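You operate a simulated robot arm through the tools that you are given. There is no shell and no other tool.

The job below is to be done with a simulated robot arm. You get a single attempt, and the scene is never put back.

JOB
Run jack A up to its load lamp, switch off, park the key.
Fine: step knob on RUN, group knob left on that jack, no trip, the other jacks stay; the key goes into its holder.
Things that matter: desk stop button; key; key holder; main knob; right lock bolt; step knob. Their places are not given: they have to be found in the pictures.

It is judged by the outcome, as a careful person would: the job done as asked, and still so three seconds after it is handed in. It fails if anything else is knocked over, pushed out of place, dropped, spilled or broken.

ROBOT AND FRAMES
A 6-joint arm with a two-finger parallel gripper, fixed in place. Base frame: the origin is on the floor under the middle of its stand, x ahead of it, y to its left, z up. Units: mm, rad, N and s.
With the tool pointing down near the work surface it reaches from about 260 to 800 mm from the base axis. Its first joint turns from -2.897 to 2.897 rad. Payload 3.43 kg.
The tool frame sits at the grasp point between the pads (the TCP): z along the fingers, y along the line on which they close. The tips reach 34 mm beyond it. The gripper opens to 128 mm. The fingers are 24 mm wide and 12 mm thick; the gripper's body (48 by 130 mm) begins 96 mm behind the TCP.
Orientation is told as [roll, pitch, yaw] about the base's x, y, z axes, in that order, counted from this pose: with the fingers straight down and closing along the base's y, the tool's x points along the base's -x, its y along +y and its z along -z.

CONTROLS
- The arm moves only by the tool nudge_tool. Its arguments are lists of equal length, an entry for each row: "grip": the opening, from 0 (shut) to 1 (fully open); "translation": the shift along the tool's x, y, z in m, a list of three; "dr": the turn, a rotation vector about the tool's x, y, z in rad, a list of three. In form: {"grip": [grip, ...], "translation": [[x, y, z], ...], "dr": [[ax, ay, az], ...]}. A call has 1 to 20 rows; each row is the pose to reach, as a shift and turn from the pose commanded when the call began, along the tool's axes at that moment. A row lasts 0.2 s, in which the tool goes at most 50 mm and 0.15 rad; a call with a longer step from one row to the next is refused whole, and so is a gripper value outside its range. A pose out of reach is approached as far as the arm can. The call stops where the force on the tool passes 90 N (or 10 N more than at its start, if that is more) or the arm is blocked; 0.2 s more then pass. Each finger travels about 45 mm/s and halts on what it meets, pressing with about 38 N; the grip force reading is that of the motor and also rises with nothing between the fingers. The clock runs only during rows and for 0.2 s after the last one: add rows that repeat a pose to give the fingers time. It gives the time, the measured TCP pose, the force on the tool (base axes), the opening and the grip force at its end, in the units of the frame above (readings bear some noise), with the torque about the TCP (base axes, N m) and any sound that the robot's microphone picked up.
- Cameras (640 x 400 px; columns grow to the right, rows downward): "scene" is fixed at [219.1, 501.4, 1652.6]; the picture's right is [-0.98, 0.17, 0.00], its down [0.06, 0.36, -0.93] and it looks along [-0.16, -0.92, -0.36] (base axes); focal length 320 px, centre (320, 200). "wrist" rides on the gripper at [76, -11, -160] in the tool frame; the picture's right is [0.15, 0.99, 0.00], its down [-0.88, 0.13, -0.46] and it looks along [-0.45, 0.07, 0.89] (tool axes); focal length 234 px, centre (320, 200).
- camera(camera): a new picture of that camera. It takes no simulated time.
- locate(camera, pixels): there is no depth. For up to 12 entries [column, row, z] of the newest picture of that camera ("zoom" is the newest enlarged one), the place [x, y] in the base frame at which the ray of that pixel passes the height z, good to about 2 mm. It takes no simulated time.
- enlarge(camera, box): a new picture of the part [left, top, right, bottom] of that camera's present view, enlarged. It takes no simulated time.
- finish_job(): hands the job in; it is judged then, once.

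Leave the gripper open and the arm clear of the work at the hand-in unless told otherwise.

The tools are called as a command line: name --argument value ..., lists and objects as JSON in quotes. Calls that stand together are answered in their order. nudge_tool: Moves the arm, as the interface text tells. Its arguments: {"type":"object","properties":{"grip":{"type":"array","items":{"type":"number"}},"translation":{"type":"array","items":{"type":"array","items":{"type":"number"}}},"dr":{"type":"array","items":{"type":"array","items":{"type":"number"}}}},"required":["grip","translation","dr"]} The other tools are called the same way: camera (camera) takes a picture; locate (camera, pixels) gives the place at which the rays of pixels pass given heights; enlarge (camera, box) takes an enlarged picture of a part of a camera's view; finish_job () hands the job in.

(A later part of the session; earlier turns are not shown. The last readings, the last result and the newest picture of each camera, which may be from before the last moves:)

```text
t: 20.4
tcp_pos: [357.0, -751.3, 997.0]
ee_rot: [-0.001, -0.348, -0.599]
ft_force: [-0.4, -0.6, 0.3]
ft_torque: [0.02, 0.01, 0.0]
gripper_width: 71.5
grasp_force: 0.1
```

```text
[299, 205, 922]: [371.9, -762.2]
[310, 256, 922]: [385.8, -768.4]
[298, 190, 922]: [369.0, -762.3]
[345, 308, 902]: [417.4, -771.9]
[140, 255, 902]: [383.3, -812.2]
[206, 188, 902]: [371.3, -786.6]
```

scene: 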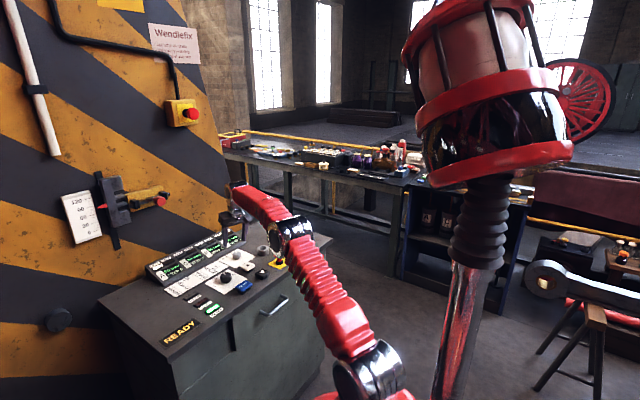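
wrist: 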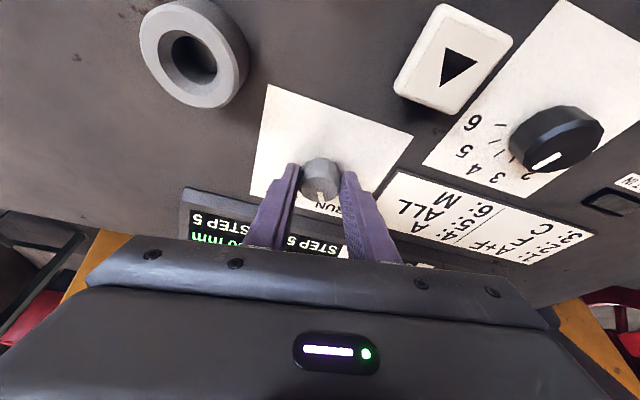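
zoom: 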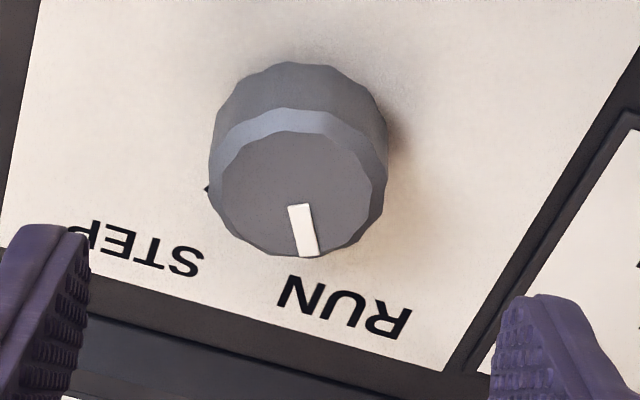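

The pointer is at about −25° azimuth, 10° short of RUN (−15°). I regrip the knob and turn it a further ~15°, then look before releasing.

nudge_tool --grip '[0.56, 0.56, 0.56, 0.2, 0.2, 0.2, 0.2, 0.2, 0.2, 0.2]' --translation '[[0.006, 0, 0.02], [0.012, 0, 0.038], [0.016, 0, 0.05], [0.016, 0, 0.05], [0.016, 0, 0.05], [0.016, 0, 0.05], [0.016, 0, 0.05], [0.0159, -0.0013, 0.05], [0.0157, -0.0026, 0.0501], [0.0157, -0.0026, 0.0501]]' --dr '[[0, 0, 0], [0, 0, 0], [0, 0, 0], [0, 0, 0], [0, 0, 0], [0, 0, 0], [0, 0, 0], [-0.0445, 0, -0.1222], [-0.0889, 0, -0.2444], [-0.0889, 0, -0.2444]]'

enlarge --camera "scene" --box '[150, 220, 270, 300]'

enlarge --camera "wrist" --box '[260, 90, 410, 230]'

```text
t: 22.6
tcp_pos: [356.5, -756.0, 944.7]
ee_rot: [-0.003, -0.347, -0.338]
ft_force: [-13.6, -17.9, 4.8]
ft_torque: [-0.06, 0.44, -0.63]
gripper_width: 35.7
grasp_force: 44.7
```

```text
5.00 times, centred on (210, 260) of scene
```

zoom: 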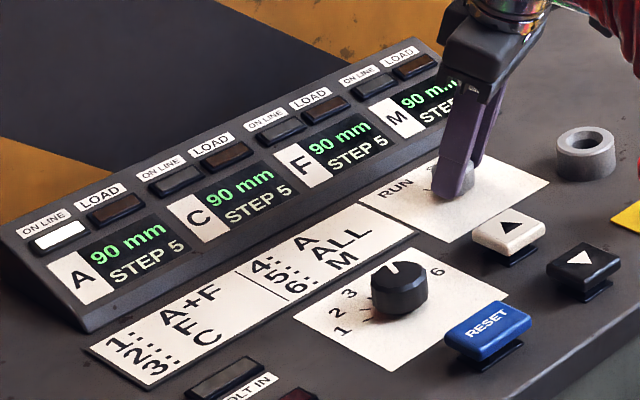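

```text
2.86 times, centred on (335, 160) of wrist
```

zoom: 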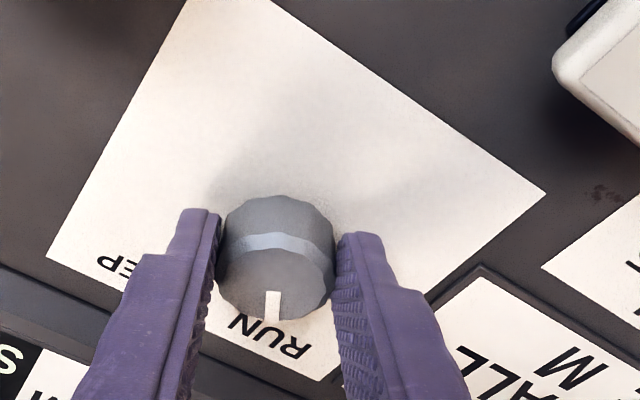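

There is now 0.63 N·m of resistance and the pointer stayed behind the fingers, so the knob seems at its end stop. I release and measure again.

nudge_tool --grip '[0.56, 0.56, 0.56, 0.56, 0.56, 0.56]' --translation '[[0, 0, 0], [0, 0, 0], [0, 0, -0.005], [-0.004, 0, -0.02], [-0.01, 0, -0.035], [-0.016, 0, -0.05]]' --dr '[[0, 0, 0], [0, 0, 0], [0, 0, 0], [0, 0, 0], [0, 0, 0], [0, 0, 0]]'

enlarge --camera "scene" --box '[217, 240, 257, 270]'

enlarge --camera "wrist" --box '[285, 115, 365, 195]'

locate --camera "zoom" --pixels '[[299, 205, 922], [310, 256, 922]]'

```text
t: 24.0
tcp_pos: [354.0, -754.0, 993.8]
ee_rot: [-0.001, -0.349, -0.338]
ft_force: [0.1, 0.8, 0.6]
ft_torque: [0.0, -0.01, 0.01]
gripper_width: 71.5
grasp_force: 0.1
```

```text
13.33 times, centred on (237, 255) of scene
```

zoom: 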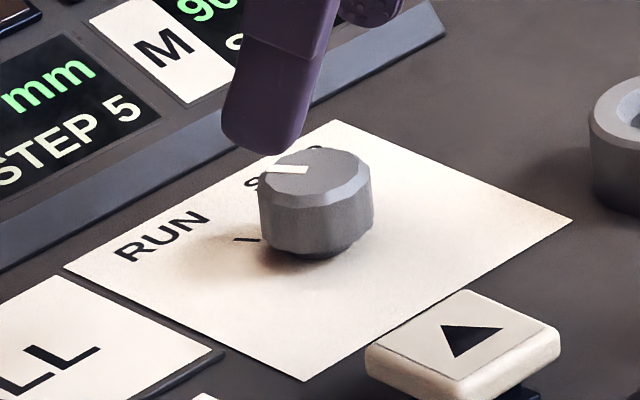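

```text
5.00 times, centred on (325, 155) of wrist
```

zoom: 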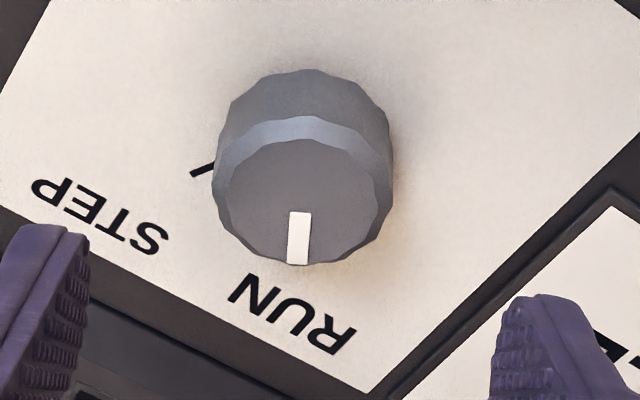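

```text
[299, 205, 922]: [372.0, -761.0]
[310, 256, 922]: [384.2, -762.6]
```

The pointer lines up with the RUN tick in both views and did not move further, so it is on RUN at its stop. Now I untilt the tool, close the fingers and move above the white ▲ button at about (315.5, −659).

nudge_tool --grip '[0.5, 0.4, 0.3, 0.2, 0.1, 0.0, 0.0, 0.0]' --translation '[[0.0, 0.0, -0.015], [0.012, 0.015, -0.019], [0.025, 0.031, -0.021], [0.037, 0.046, -0.024], [0.049, 0.061, -0.027], [0.0617, 0.0769, -0.0288], [0.0617, 0.0769, -0.0288], [0.0617, 0.0769, -0.0288]]' --dr '[[0, 0, 0], [0.0156, 0.0686, 0.0885], [0.0312, 0.1373, 0.177], [0.0468, 0.2059, 0.2654], [0.0624, 0.2746, 0.3539], [0.078, 0.3432, 0.4424], [0.078, 0.3432, 0.4424], [0.078, 0.3432, 0.4424]]'

camera --camera "wrist"

camera --camera "scene"

```text
t: 25.8
tcp_pos: [316.6, -662.6, 1000.1]
ee_rot: [-0.002, 0.004, -0.786]
ft_force: [-0.5, 0.1, 0.2]
ft_torque: [0.02, 0.01, 0.0]
gripper_width: 0.1
grasp_force: 32.9
```

```text
taken
```

wrist: 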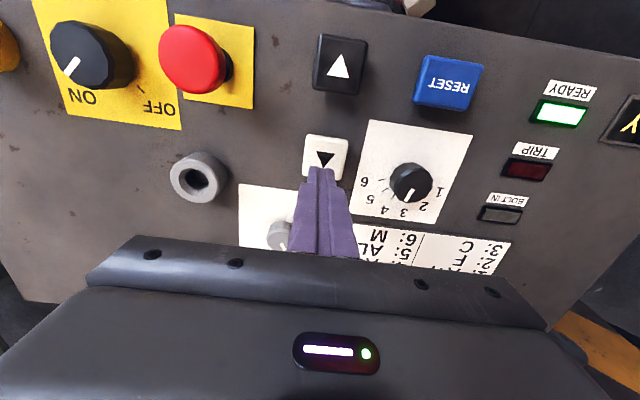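

```text
taken
```

scene: 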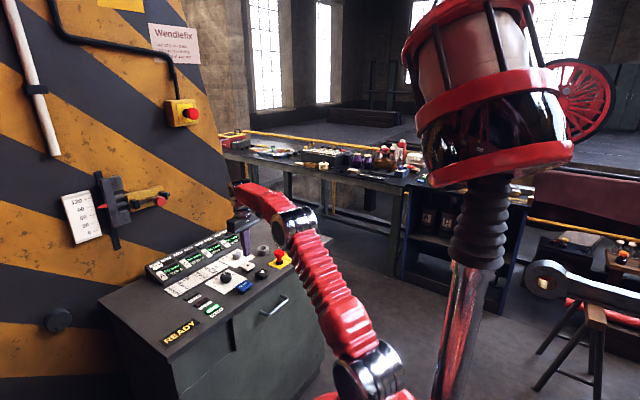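

The white button appears at (325,156), partly behind the closed fingertips. I zoom to measure its outline and top height.

enlarge --camera "wrist" --box '[280, 110, 380, 210]'

locate --camera "zoom" --pixels '[[230, 100, 915], [435, 118, 915], [215, 260, 915], [420, 275, 915], [325, 180, 915], [325, 180, 920]]'

enlarge --camera "scene" --box '[225, 235, 285, 285]'

```text
4.00 times, centred on (330, 160) of wrist
```

zoom: 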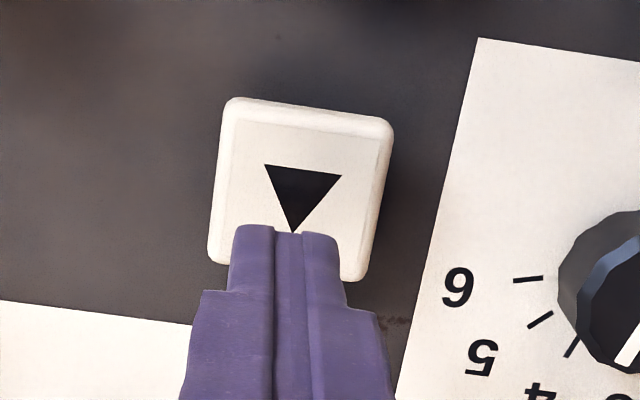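

```text
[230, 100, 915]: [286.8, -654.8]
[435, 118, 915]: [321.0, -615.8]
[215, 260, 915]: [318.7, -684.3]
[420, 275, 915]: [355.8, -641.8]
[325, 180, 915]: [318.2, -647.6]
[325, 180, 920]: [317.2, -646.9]
```

```text
8.00 times, centred on (255, 260) of scene
```

zoom: 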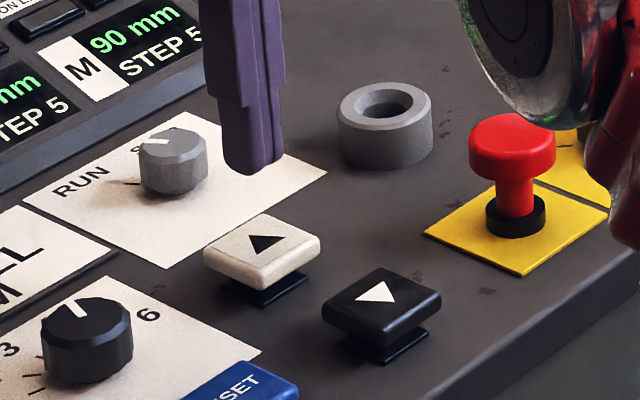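

I re-measure the button with its true corners (230,98), (392,120), (208,258), (366,282) from the wrist zoom.

enlarge --camera "wrist" --box '[280, 110, 380, 210]'

locate --camera "zoom" --pixels '[[230, 98, 915], [392, 120, 915], [208, 258, 915], [366, 282, 915], [298, 189, 915], [298, 189, 920], [298, 189, 910]]'

locate --camera "scene" --pixels '[[247.8, 266, 910], [247.8, 266, 915], [247.8, 266, 920], [247.8, 266, 925]]'

```text
4.00 times, centred on (330, 160) of wrist
```

zoom: 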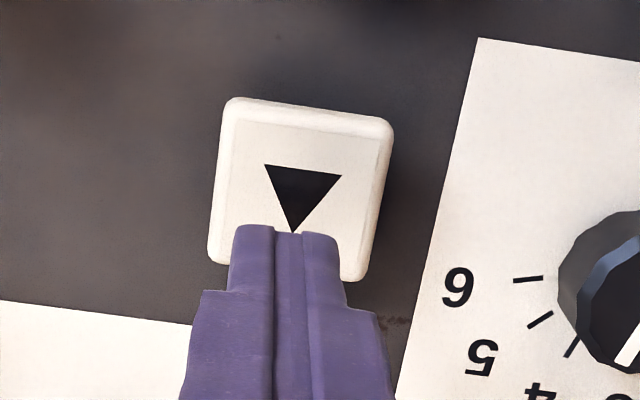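

```text
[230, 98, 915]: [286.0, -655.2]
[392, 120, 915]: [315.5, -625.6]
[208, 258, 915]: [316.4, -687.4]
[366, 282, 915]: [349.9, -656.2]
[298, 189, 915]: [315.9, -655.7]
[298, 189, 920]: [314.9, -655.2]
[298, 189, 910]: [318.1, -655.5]
```

```text
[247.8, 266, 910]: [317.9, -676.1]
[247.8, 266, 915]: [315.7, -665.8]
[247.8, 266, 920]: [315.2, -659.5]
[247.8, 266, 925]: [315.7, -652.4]
```

Button centre ≈(316, −656), top z≈921. I centre over it and lower to TCP z≈962, tips about 6 mm above the button.

nudge_tool --grip '[0, 0, 0]' --translation '[[0.0025, 0.002, 0.015], [0.005, 0.0042, 0.03], [0.0051, 0.0042, 0.038]]' --dr '[[0, 0, 0], [0, 0, 0], [0, 0, 0]]'

enlarge --camera "wrist" --box '[260, 90, 400, 230]'

enlarge --camera "scene" --box '[140, 220, 280, 320]'

```text
t: 26.6
tcp_pos: [317.0, -654.3, 962.7]
ee_rot: [0.0, 0.0, -0.787]
ft_force: [-0.7, 0.1, 0.1]
ft_torque: [-0.01, -0.03, 0.01]
gripper_width: 0.0
grasp_force: 33.1
```

```text
2.86 times, centred on (330, 160) of wrist
```

zoom: 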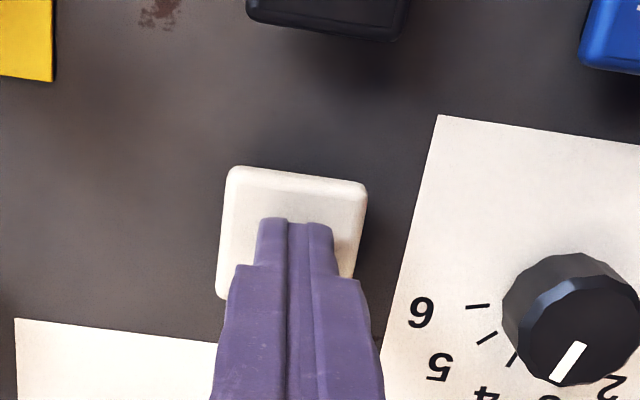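

```text
4.00 times, centred on (210, 270) of scene
```

zoom: 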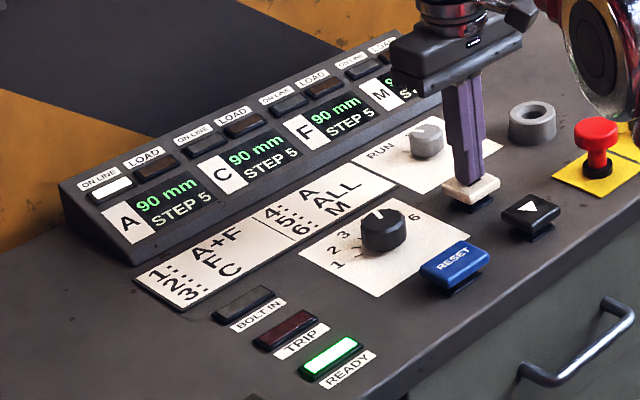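

Tips hover over the button. First a brief press: down about 10 mm for one row, then back up, and I check display and force.

nudge_tool --grip '[0, 0, 0]' --translation '[[0, 0, 0.005], [0, 0, 0.0095], [0, 0, 0.002]]' --dr '[[0, 0, 0], [0, 0, 0], [0, 0, 0]]'

enlarge --camera "scene" --box '[140, 220, 280, 320]'

```text
t: 27.4
tcp_pos: [315.3, -652.6, 960.1]
ee_rot: [-0.003, 0.001, -0.783]
ft_force: [0.1, -0.3, 0.1]
ft_torque: [0.01, 0.03, 0.02]
gripper_width: 0.1
grasp_force: 32.9
```

```text
4.00 times, centred on (210, 270) of scene
```

zoom: 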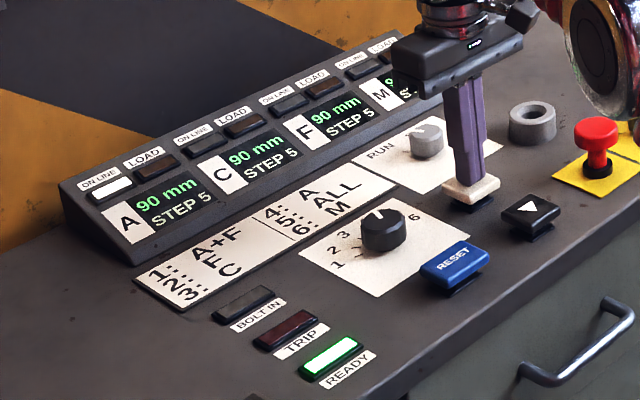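

No change yet (still 90 mm, no force seen). Time stands still between calls, so I press in small increments, ending pressed and reading force and display each time.

nudge_tool --grip '[0]' --translation '[[0, 0, 0.0065]]' --dr '[[0, 0, 0]]'

enlarge --camera "scene" --box '[140, 220, 280, 320]'

```text
t: 27.8
tcp_pos: [315.6, -653.3, 954.2]
ee_rot: [-0.002, 0.002, -0.785]
ft_force: [0.0, -1.5, 3.1]
ft_torque: [-0.09, 0.0, -0.03]
gripper_width: 0.0
grasp_force: 33.4
heard: click
```

```text
4.00 times, centred on (210, 270) of scene
```

zoom: 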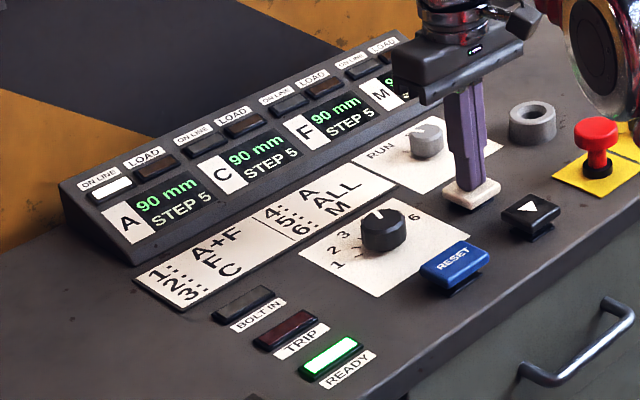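

A click was heard at 3 N. Display A still reads 90 mm; I hold one more row.

nudge_tool --grip '[0]' --translation '[[0, 0, 0.001]]' --dr '[[0, 0, 0]]'

enlarge --camera "scene" --box '[140, 220, 280, 320]'

```text
t: 28.2
tcp_pos: [315.1, -653.2, 953.8]
ee_rot: [-0.002, 0.001, -0.785]
ft_force: [-0.6, -1.2, 3.8]
ft_torque: [-0.11, 0.0, -0.03]
gripper_width: 0.0
grasp_force: 32.9
```

```text
4.00 times, centred on (210, 270) of scene
```

zoom: 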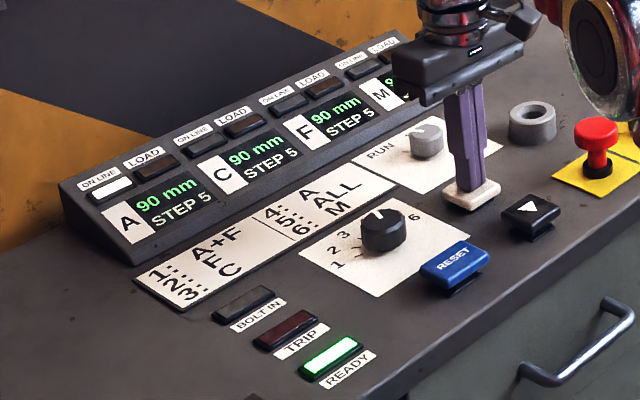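

I look closer at A's display and lamps, and at the wall gauge.

enlarge --camera "scene" --box '[150, 250, 200, 290]'

enlarge --camera "scene" --box '[50, 165, 180, 255]'

enlarge --camera "scene" --box '[225, 235, 275, 280]'

```text
10.00 times, centred on (175, 270) of scene
```

zoom: 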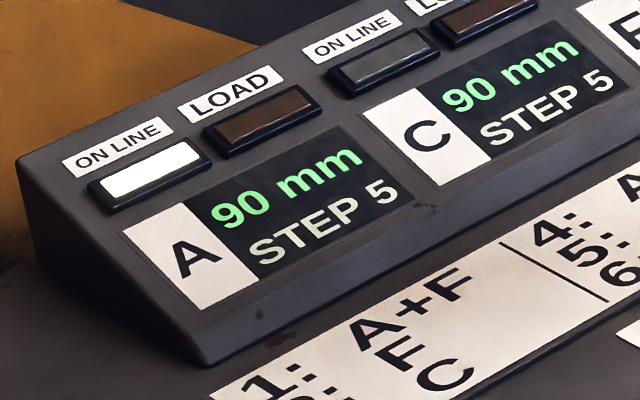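

```text
4.44 times, centred on (115, 210) of scene
```

zoom: 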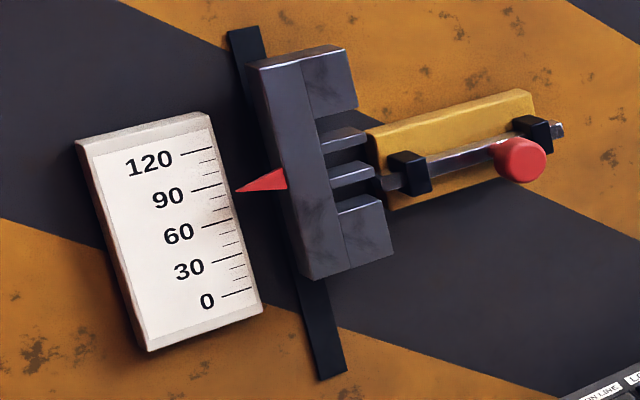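

```text
8.89 times, centred on (250, 258) of scene
```

zoom: 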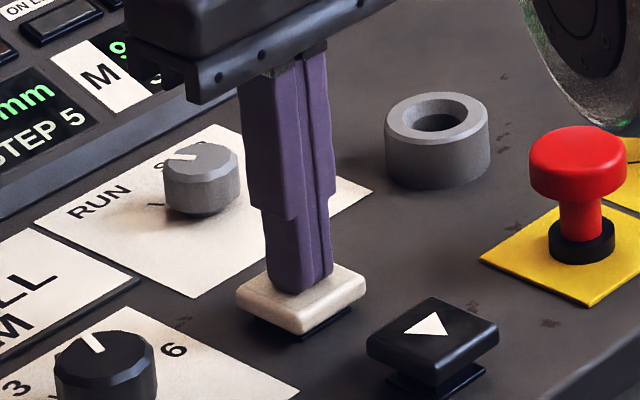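

A is still at 90 mm. I keep holding the button in short calls to see whether the jack starts.

nudge_tool --grip '[0]' --translation '[[0, 0, 0.001]]' --dr '[[0, 0, 0]]'

enlarge --camera "scene" --box '[140, 230, 220, 290]'

```text
t: 28.6
tcp_pos: [316.5, -653.9, 952.2]
ee_rot: [-0.003, 0.002, -0.787]
ft_force: [-2.6, -1.6, 4.3]
ft_torque: [-0.07, 0.04, -0.03]
gripper_width: 0.1
grasp_force: 33.0
```

```text
6.67 times, centred on (180, 260) of scene
```

zoom: 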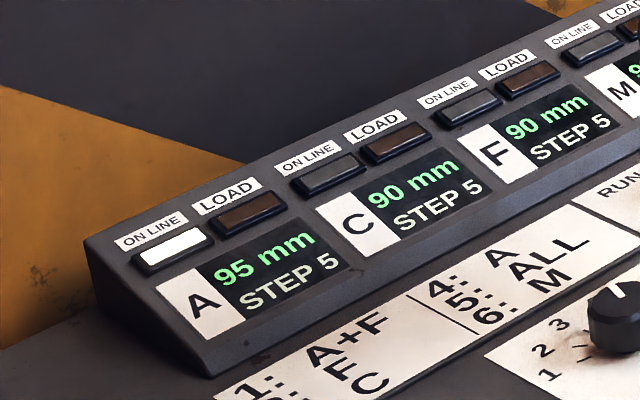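

A now reads 95 mm, others 90 — the jack moves. Continue holding in single-row calls, watching the LOAD lamp.

nudge_tool --grip '[0]' --translation '[[0, 0, 0]]' --dr '[[0, 0, 0]]'

enlarge --camera "scene" --box '[140, 230, 220, 290]'

enlarge --camera "scene" --box '[50, 165, 180, 255]'

```text
t: 29.0
tcp_pos: [315.2, -653.6, 953.5]
ee_rot: [-0.002, 0.003, -0.786]
ft_force: [-2.6, 1.6, 2.9]
ft_torque: [-0.04, 0.02, -0.02]
gripper_width: 0.0
grasp_force: 32.8
```

```text
6.67 times, centred on (180, 260) of scene
```

zoom: 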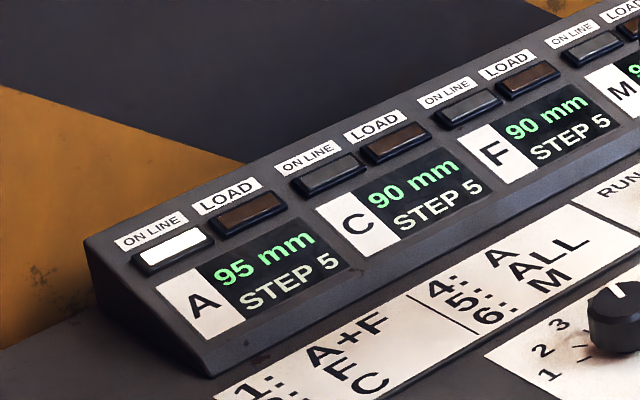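

```text
4.44 times, centred on (115, 210) of scene
```

zoom: 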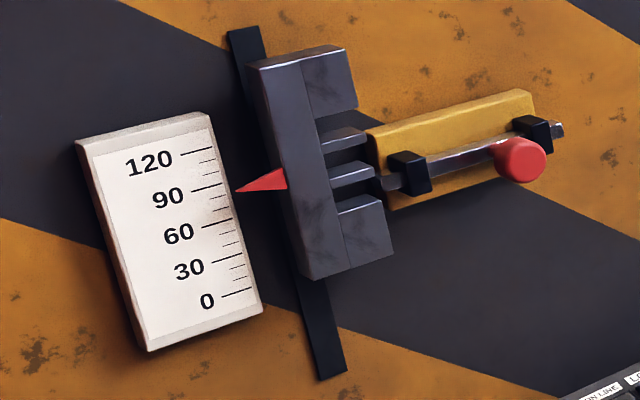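

Still 95; the gauge on the wall has not moved (it belongs to another jack). Continue the hold.

nudge_tool --grip '[0]' --translation '[[0, 0, 0.0005]]' --dr '[[0, 0, 0]]'

enlarge --camera "scene" --box '[140, 230, 220, 290]'

```text
t: 29.4
tcp_pos: [316.0, -653.4, 952.2]
ee_rot: [-0.001, 0.001, -0.786]
ft_force: [-1.9, -2.1, 4.3]
ft_torque: [-0.08, 0.0, -0.02]
gripper_width: 0.2
grasp_force: 33.0
```

```text
6.67 times, centred on (180, 260) of scene
```

zoom: 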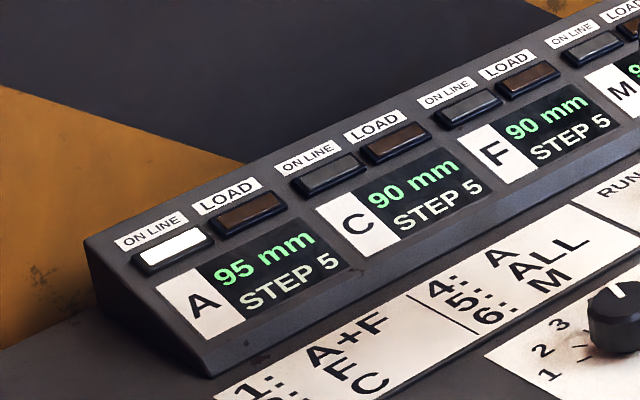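

Still 95 mm; hold another short row.

nudge_tool --grip '[0]' --translation '[[0, 0, 0]]' --dr '[[0, 0, 0]]'

enlarge --camera "scene" --box '[140, 230, 220, 290]'

```text
t: 29.8
tcp_pos: [316.3, -651.8, 950.9]
ee_rot: [-0.001, 0.002, -0.786]
ft_force: [-0.9, -2.7, 4.4]
ft_torque: [-0.11, 0.0, 0.01]
gripper_width: 0.0
grasp_force: 32.7
```

```text
6.67 times, centred on (180, 260) of scene
```

zoom: 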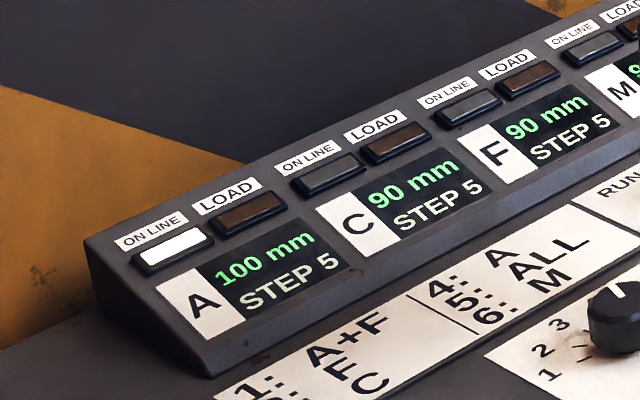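

100 mm now: RUN works at about 4 mm/s. I go on in 0.4 s slices, checking LOAD A each time.

nudge_tool --grip '[0]' --translation '[[0, 0, 0]]' --dr '[[0, 0, 0]]'

enlarge --camera "scene" --box '[140, 230, 220, 290]'

```text
t: 30.2
tcp_pos: [316.2, -653.2, 951.6]
ee_rot: [-0.003, 0.002, -0.784]
ft_force: [0.5, -2.1, 4.1]
ft_torque: [-0.07, -0.03, -0.02]
gripper_width: 0.1
grasp_force: 32.7
```

```text
6.67 times, centred on (180, 260) of scene
```

zoom: 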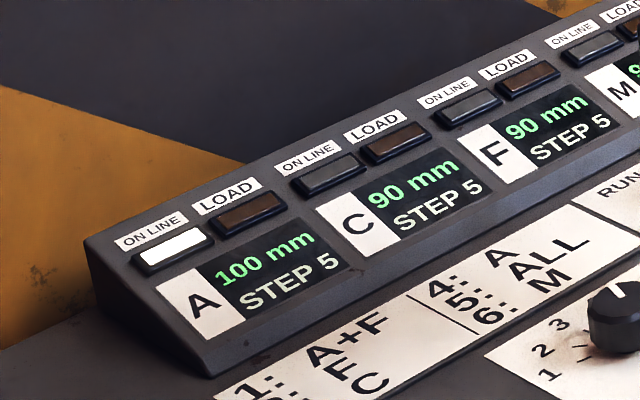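

Still 100 mm, LOAD dark. Next slice.

nudge_tool --grip '[0]' --translation '[[0, 0, 0]]' --dr '[[0, 0, 0]]'

enlarge --camera "scene" --box '[140, 230, 220, 290]'

```text
t: 30.6
tcp_pos: [316.2, -651.8, 951.9]
ee_rot: [-0.001, 0.001, -0.785]
ft_force: [-0.4, -2.7, 4.6]
ft_torque: [-0.12, -0.1, -0.05]
gripper_width: 0.1
grasp_force: 33.3
```

```text
6.67 times, centred on (180, 260) of scene
```

zoom: 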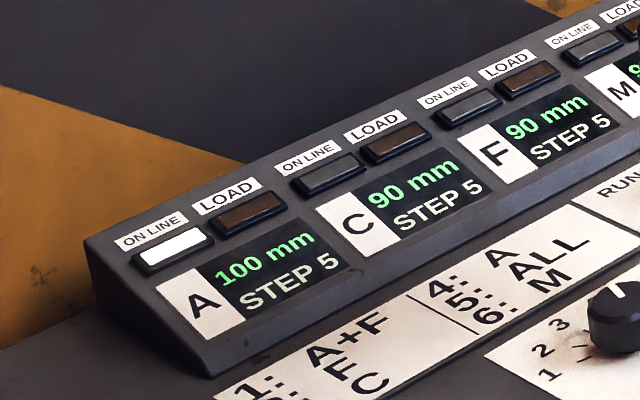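

Still 100 mm, LOAD dark. Next slice.

nudge_tool --grip '[0]' --translation '[[0, 0, 0]]' --dr '[[0, 0, 0]]'

enlarge --camera "scene" --box '[140, 230, 220, 290]'

```text
t: 31.0
tcp_pos: [316.8, -651.9, 951.4]
ee_rot: [-0.003, 0.003, -0.786]
ft_force: [0.0, -1.3, 4.3]
ft_torque: [-0.06, -0.02, -0.01]
gripper_width: 0.0
grasp_force: 32.9
```

```text
6.67 times, centred on (180, 260) of scene
```

zoom: 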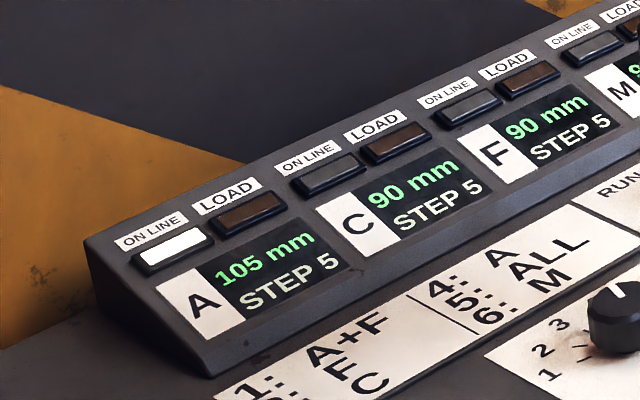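

105 mm, LOAD still dark. Next slice.

nudge_tool --grip '[0]' --translation '[[0, 0, 0]]' --dr '[[0, 0, 0]]'

enlarge --camera "scene" --box '[140, 230, 220, 290]'

```text
t: 31.4
tcp_pos: [315.1, -652.0, 952.2]
ee_rot: [-0.002, 0.003, -0.786]
ft_force: [0.7, -0.2, 3.9]
ft_torque: [-0.06, -0.09, -0.07]
gripper_width: 0.0
grasp_force: 33.5
```

```text
6.67 times, centred on (180, 260) of scene
```

zoom: 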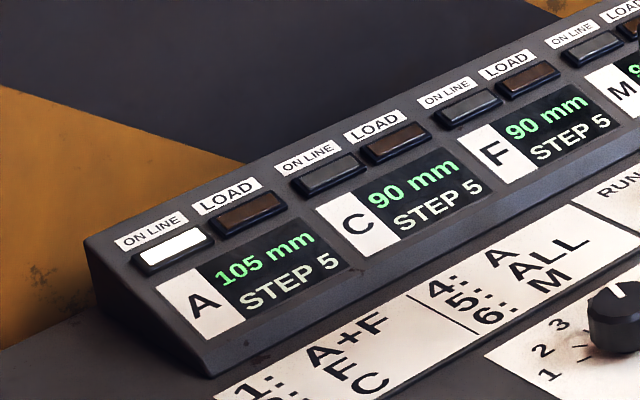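

105 mm, LOAD dark. Next slice.

nudge_tool --grip '[0]' --translation '[[0, 0, 0]]' --dr '[[0, 0, 0]]'

enlarge --camera "scene" --box '[140, 230, 220, 290]'

```text
t: 31.8
tcp_pos: [316.2, -651.7, 950.7]
ee_rot: [-0.002, 0.003, -0.787]
ft_force: [0.2, -1.2, 4.8]
ft_torque: [-0.1, -0.04, -0.01]
gripper_width: 0.0
grasp_force: 33.2
```

```text
6.67 times, centred on (180, 260) of scene
```

zoom: 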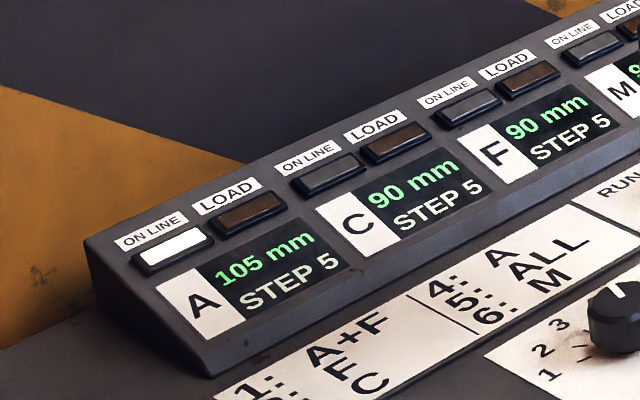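

105 mm, LOAD dark. Next slice.

nudge_tool --grip '[0]' --translation '[[0, 0, 0]]' --dr '[[0, 0, 0]]'

enlarge --camera "scene" --box '[140, 230, 220, 290]'

```text
t: 32.2
tcp_pos: [316.0, -651.7, 951.8]
ee_rot: [-0.002, 0.001, -0.785]
ft_force: [-0.2, -1.4, 4.6]
ft_torque: [-0.07, -0.05, -0.01]
gripper_width: 0.0
grasp_force: 33.4
```

```text
6.67 times, centred on (180, 260) of scene
```

zoom: 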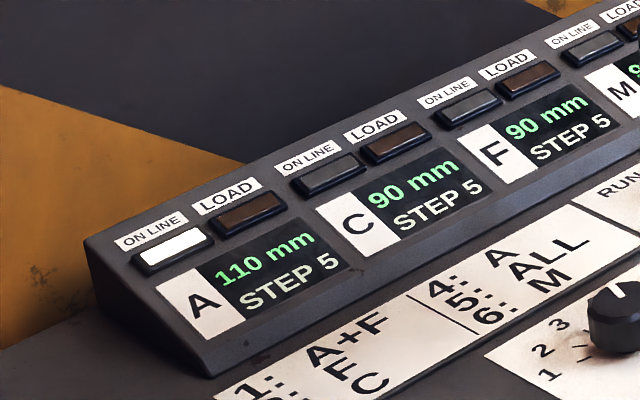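

110 mm, LOAD dark. Next slice, with a wider view of the lamps.

nudge_tool --grip '[0]' --translation '[[0, 0, 0]]' --dr '[[0, 0, 0]]'

enlarge --camera "scene" --box '[140, 230, 250, 320]'

```text
t: 32.6
tcp_pos: [316.6, -653.3, 952.2]
ee_rot: [-0.003, 0.003, -0.785]
ft_force: [0.5, -1.3, 4.5]
ft_torque: [-0.08, -0.05, 0.0]
gripper_width: 0.0
grasp_force: 33.2
```

```text
4.44 times, centred on (195, 275) of scene
```

zoom: 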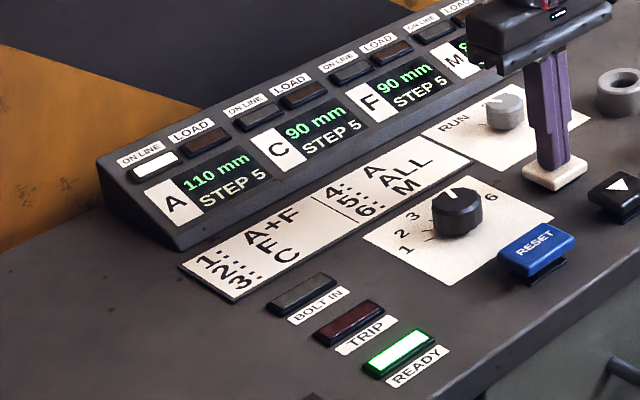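

110 mm, LOAD dark, no trip. Next slice.

nudge_tool --grip '[0]' --translation '[[0, 0, 0]]' --dr '[[0, 0, 0]]'

enlarge --camera "scene" --box '[140, 230, 250, 320]'

```text
t: 33.0
tcp_pos: [315.8, -652.7, 952.6]
ee_rot: [-0.002, 0.002, -0.783]
ft_force: [0.7, -0.2, 3.7]
ft_torque: [-0.04, -0.07, -0.01]
gripper_width: 0.1
grasp_force: 33.0
```

```text
4.44 times, centred on (195, 275) of scene
```

zoom: 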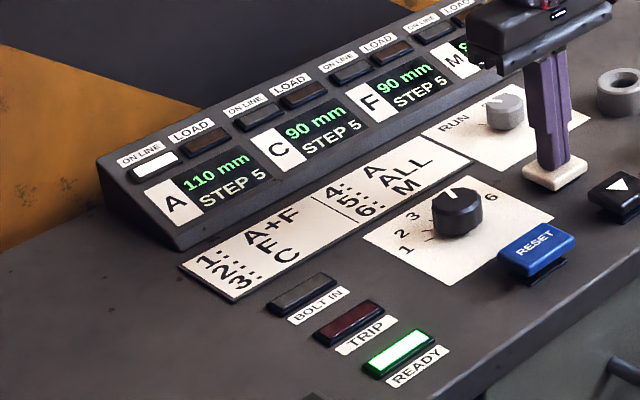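

110 mm, LOAD dark, no trip. Next slice.

nudge_tool --grip '[0]' --translation '[[0, 0, 0]]' --dr '[[0, 0, 0]]'

enlarge --camera "scene" --box '[140, 230, 250, 320]'

```text
t: 33.4
tcp_pos: [315.6, -651.8, 951.8]
ee_rot: [-0.003, 0.002, -0.786]
ft_force: [0.8, -1.0, 4.6]
ft_torque: [-0.04, -0.07, 0.0]
gripper_width: 0.0
grasp_force: 33.0
```

```text
4.44 times, centred on (195, 275) of scene
```

zoom: 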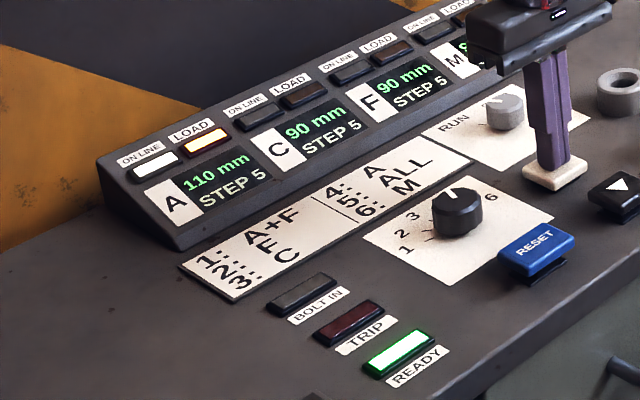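

LOAD A is lit (orange). I release the button at once by lifting quickly.

nudge_tool --grip '[0, 0]' --translation '[[0, 0, -0.03], [0, 0, -0.055]]' --dr '[[0, 0, 0], [0, 0, 0]]'

camera --camera "wrist"

enlarge --camera "scene" --box '[140, 220, 330, 350]'

```text
t: 34.0
tcp_pos: [314.4, -652.7, 1006.9]
ee_rot: [0.001, 0.003, -0.784]
ft_force: [0.0, 0.2, -0.4]
ft_torque: [0.01, -0.03, -0.06]
gripper_width: 0.0
grasp_force: 33.0
```

```text
taken
```

wrist: 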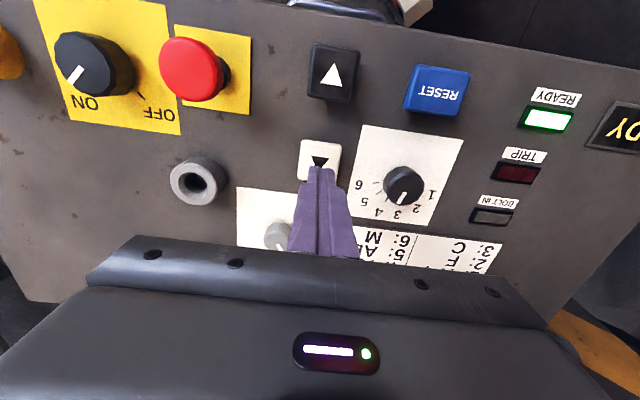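

```text
3.08 times, centred on (235, 285) of scene
```

zoom: 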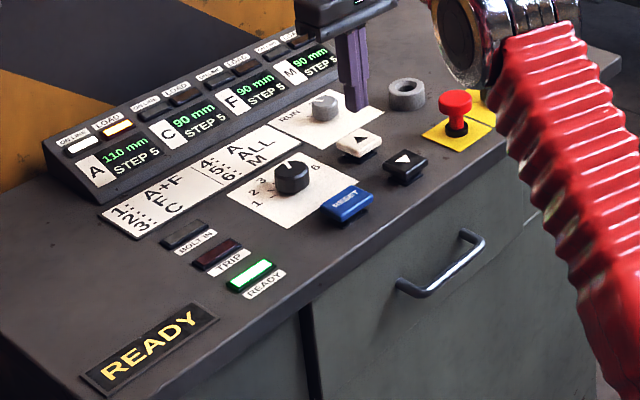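

A reads 110 mm with LOAD lit, no trip, C/F/M at 90. Next the main knob: I move at about z=1015 (tips well above the stop button's 952) to hover over the main knob near (120, −757) and open the fingers there.

nudge_tool --grip '[0, 0, 0, 0, 0.1, 0.25, 0.4, 0.55, 0.55, 0.55]' --translation '[[0.0, 0.0, -0.01], [0.0107, -0.0352, -0.012], [0.0213, -0.0704, -0.012], [0.032, -0.1056, -0.012], [0.0427, -0.1407, -0.01], [0.0533, -0.1759, -0.009], [0.064, -0.2111, -0.008], [0.064, -0.2111, -0.008], [0.064, -0.2111, -0.008], [0.064, -0.2111, -0.008]]' --dr '[[0, 0, 0], [0, 0, 0.105], [0, 0, 0.21], [0, 0, 0.315], [0, 0, 0.42], [0, 0, 0.525], [0, 0, 0.63], [0, 0, 0.63], [0, 0, 0.63], [0, 0, 0.63]]'

camera --camera "wrist"

camera --camera "scene"

```text
t: 36.2
tcp_pos: [121.0, -759.0, 1014.9]
ee_rot: [-0.001, 0.0, -1.415]
ft_force: [-0.4, -0.5, -0.4]
ft_torque: [0.03, 0.0, -0.01]
gripper_width: 70.5
grasp_force: 0.2
```

```text
taken
```

wrist: 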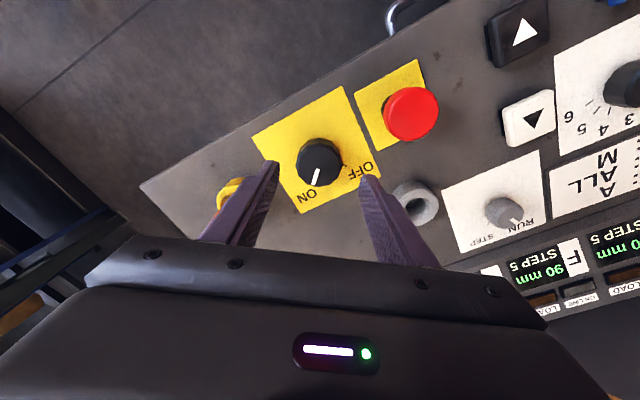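

```text
taken
```

scene: 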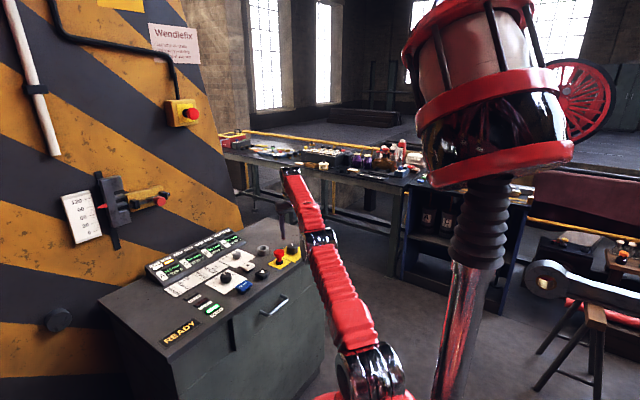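

The main knob is between the fingers at about (322,160). I zoom for the exact centre, label angles and heights.

enlarge --camera "wrist" --box '[245, 80, 385, 220]'

enlarge --camera "scene" --box '[255, 220, 325, 280]'

enlarge --camera "scene" --box '[140, 230, 260, 320]'

```text
2.86 times, centred on (315, 150) of wrist
```

zoom: 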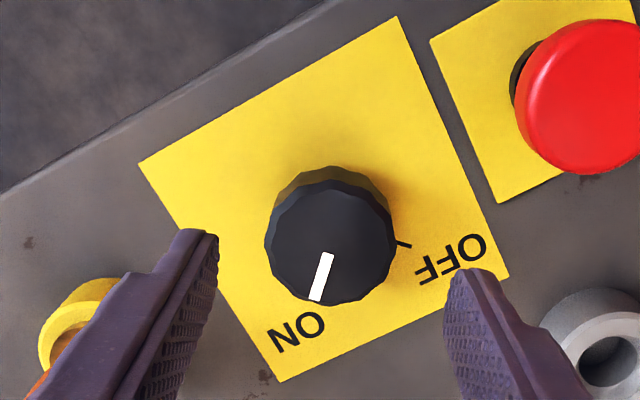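

```text
6.67 times, centred on (290, 250) of scene
```

zoom: 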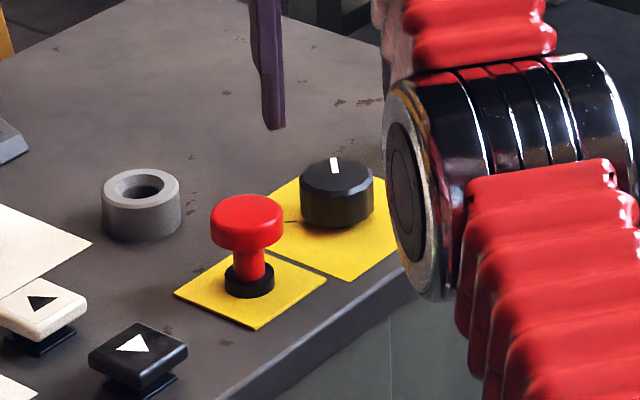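

```text
4.44 times, centred on (200, 275) of scene
```

zoom: 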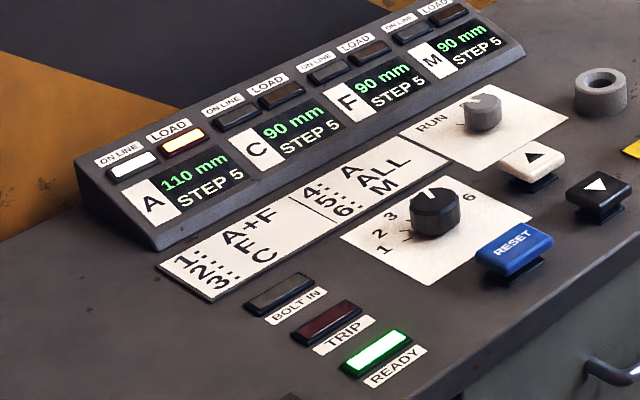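

I convert plate corners, knob top, and ON/OFF label places to base coordinates.

locate --camera "wrist" --pixels '[[342.3, 85.6, 902], [251.3, 137, 902], [301, 213.3, 902], [381.2, 176.3, 902], [318.5, 164.7, 926], [318.5, 164.7, 930], [306.9, 196.2, 902], [361.2, 171, 902], [344.4, 165.4, 902], [295.8, 164.7, 928], [341.2, 164.7, 928], [415, 113, 950]]'

```text
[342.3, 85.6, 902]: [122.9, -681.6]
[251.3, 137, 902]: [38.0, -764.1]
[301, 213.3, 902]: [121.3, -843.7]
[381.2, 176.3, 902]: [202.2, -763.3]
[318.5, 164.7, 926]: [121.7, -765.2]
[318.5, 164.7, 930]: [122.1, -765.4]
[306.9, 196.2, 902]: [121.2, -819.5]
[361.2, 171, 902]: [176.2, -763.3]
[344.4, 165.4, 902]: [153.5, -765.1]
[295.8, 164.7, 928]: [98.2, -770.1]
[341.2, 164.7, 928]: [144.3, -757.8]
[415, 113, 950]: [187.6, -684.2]
```

Main knob centre is (121, −763.5), diameter ~48 mm; ON lies at azimuth −90°, OFF at 0°, so it is a 90° counter-clockwise turn. I rotate the tool to yaw ≈ −2.2 above the knob (z≈1000).

nudge_tool --grip '[0.55, 0.58, 0.6, 0.6, 0.6, 0.6, 0.6]' --translation '[[-0.0007, -0.0001, 0.003], [-0.0015, -0.0002, 0.006], [-0.0022, -0.0003, 0.009], [-0.003, -0.0004, 0.012], [-0.0037, -0.0005, 0.015], [-0.0045, -0.0006, 0.015], [-0.0045, -0.0006, 0.015]]' --dr '[[0, 0, 0.131], [0, 0, 0.262], [0, 0, 0.393], [0, 0, 0.524], [0, 0, 0.655], [0, 0, 0.785], [0, 0, 0.785]]'

camera --camera "wrist"

```text
t: 37.8
tcp_pos: [121.7, -762.2, 1000.5]
ee_rot: [-0.001, 0.0, -2.202]
ft_force: [0.1, -0.1, -0.1]
ft_torque: [0.03, 0.01, -0.04]
gripper_width: 76.6
grasp_force: 0.1
```

```text
taken
```

wrist: 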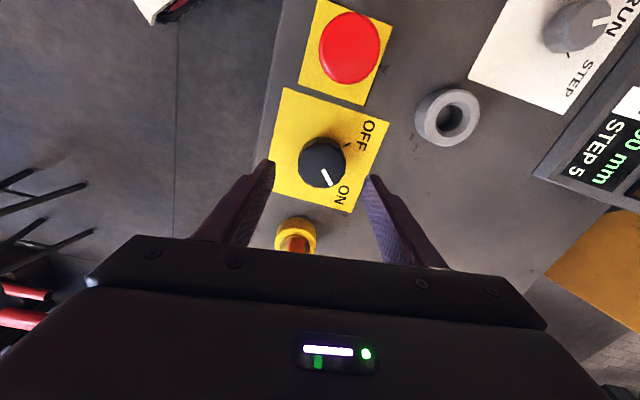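

The knob is centred. I lower to TCP z≈940 and close on it.

nudge_tool --grip '[0.6, 0.6, 0.6, 0.6, 0.25, 0.25, 0.25, 0.25, 0.25]' --translation '[[0, 0, 0.02], [0, 0, 0.04], [0, 0, 0.056], [0, 0, 0.06], [0, 0, 0.06], [0, 0, 0.06], [0, 0, 0.06], [0, 0, 0.06], [0, 0, 0.06]]' --dr '[[0, 0, 0], [0, 0, 0], [0, 0, 0], [0, 0, 0], [0, 0, 0], [0, 0, 0], [0, 0, 0], [0, 0, 0], [0, 0, 0]]'

camera --camera "wrist"

```text
t: 39.8
tcp_pos: [123.0, -763.1, 938.9]
ee_rot: [0.001, -0.001, -2.201]
ft_force: [9.7, -12.6, -4.5]
ft_torque: [-1.01, -0.18, 0.02]
gripper_width: 49.3
grasp_force: 45.1
```

```text
taken
```

wrist: 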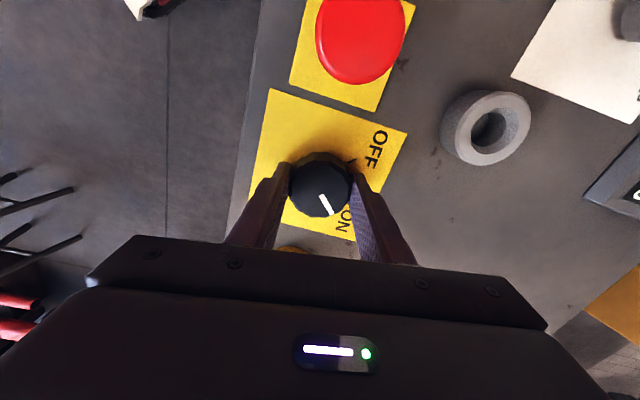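

Grip is good (49 mm, 16 N side force along tool +y; I shift 1 mm that way). Now the 90° counter-clockwise turn.

nudge_tool --grip '[0.25, 0.25, 0.25, 0.25, 0.25, 0.25, 0.25, 0.25, 0.25, 0.25, 0.25, 0.25, 0.25, 0.25]' --translation '[[0, 0.001, 0], [0, 0.001, 0], [0, 0.001, 0], [0, 0.001, 0], [0, 0.001, 0], [0, 0.001, 0], [0, 0.001, 0], [0, 0.001, 0], [0, 0.001, 0], [0, 0.001, 0], [0, 0.001, 0], [0, 0.001, 0], [0, 0.001, 0], [0, 0.001, 0]]' --dr '[[0, 0, 0], [0, 0, -0.131], [0, 0, -0.262], [0, 0, -0.393], [0, 0, -0.524], [0, 0, -0.655], [0, 0, -0.785], [0, 0, -0.916], [0, 0, -1.047], [0, 0, -1.178], [0, 0, -1.309], [0, 0, -1.44], [0, 0, -1.571], [0, 0, -1.571]]'

camera --camera "wrist"

enlarge --camera "scene" --box '[140, 220, 330, 350]'

```text
t: 42.8
tcp_pos: [120.5, -763.8, 939.2]
ee_rot: [-0.004, 0.001, -0.63]
ft_force: [-11.2, -33.1, -10.4]
ft_torque: [0.34, 0.6, 0.05]
gripper_width: 49.0
grasp_force: 45.1
```

```text
taken
```

wrist: 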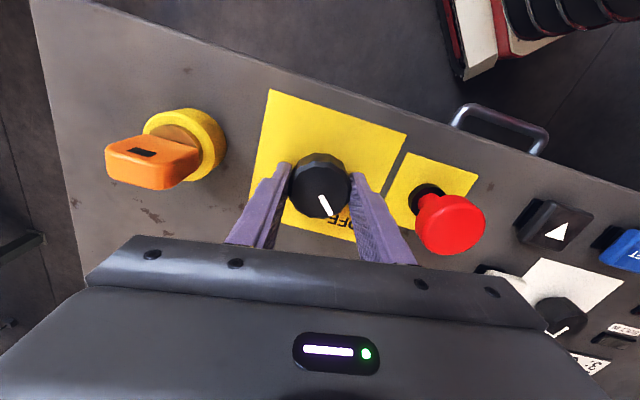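

```text
3.08 times, centred on (235, 285) of scene
```

zoom: 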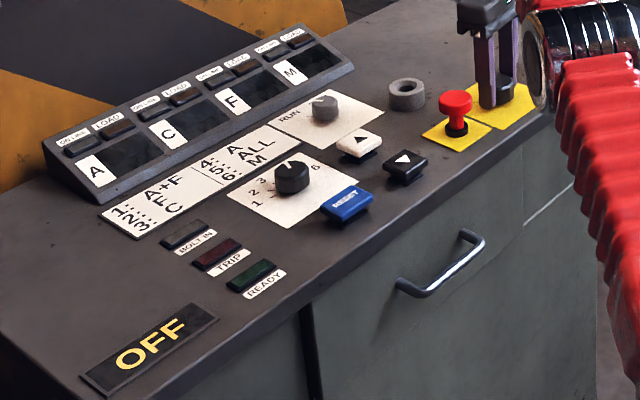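

The displays went dark and the plate reads OFF. I take a zoom of the key here, then release the knob (opening only a little) and rise.

enlarge --camera "wrist" --box '[80, 70, 260, 220]'

nudge_tool --grip '[0.5, 0.53, 0.53, 0.53, 0.53, 0.53, 0.53]' --translation '[[0, 0, 0], [0, 0, 0], [0, 0, -0.01], [0, 0, -0.03], [0, 0, -0.05], [0, 0, -0.065], [0, 0, -0.07]]' --dr '[[0, 0, 0], [0, 0, 0], [0, 0, 0], [0, 0, 0], [0, 0, 0], [0, 0, 0], [0, 0, 0]]'

camera --camera "wrist"

enlarge --camera "scene" --box '[140, 220, 330, 350]'

```text
2.67 times, centred on (170, 145) of wrist
```

zoom: 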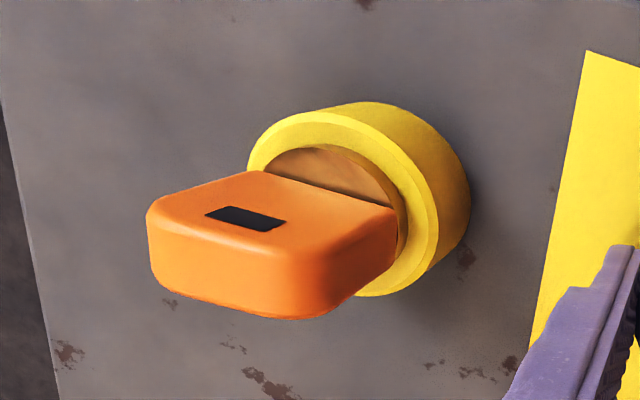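

```text
t: 44.4
tcp_pos: [122.6, -758.2, 1008.4]
ee_rot: [-0.001, 0.001, -0.632]
ft_force: [0.0, -0.9, 0.6]
ft_torque: [-0.04, -0.03, 0.0]
gripper_width: 67.4
grasp_force: 0.1
out of reach, approached as far as the arm can: row 7
```

```text
taken
```

wrist: 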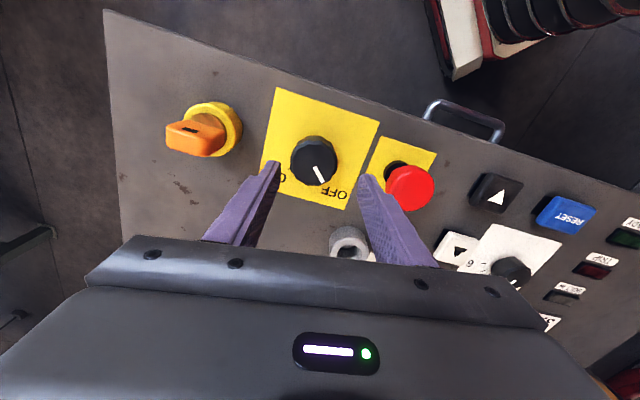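

```text
3.08 times, centred on (235, 285) of scene
```

zoom: 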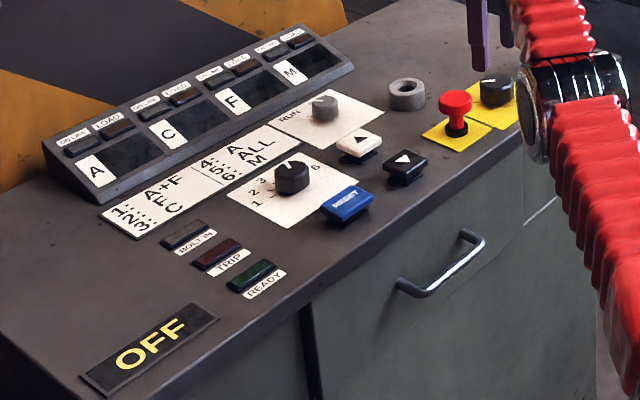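

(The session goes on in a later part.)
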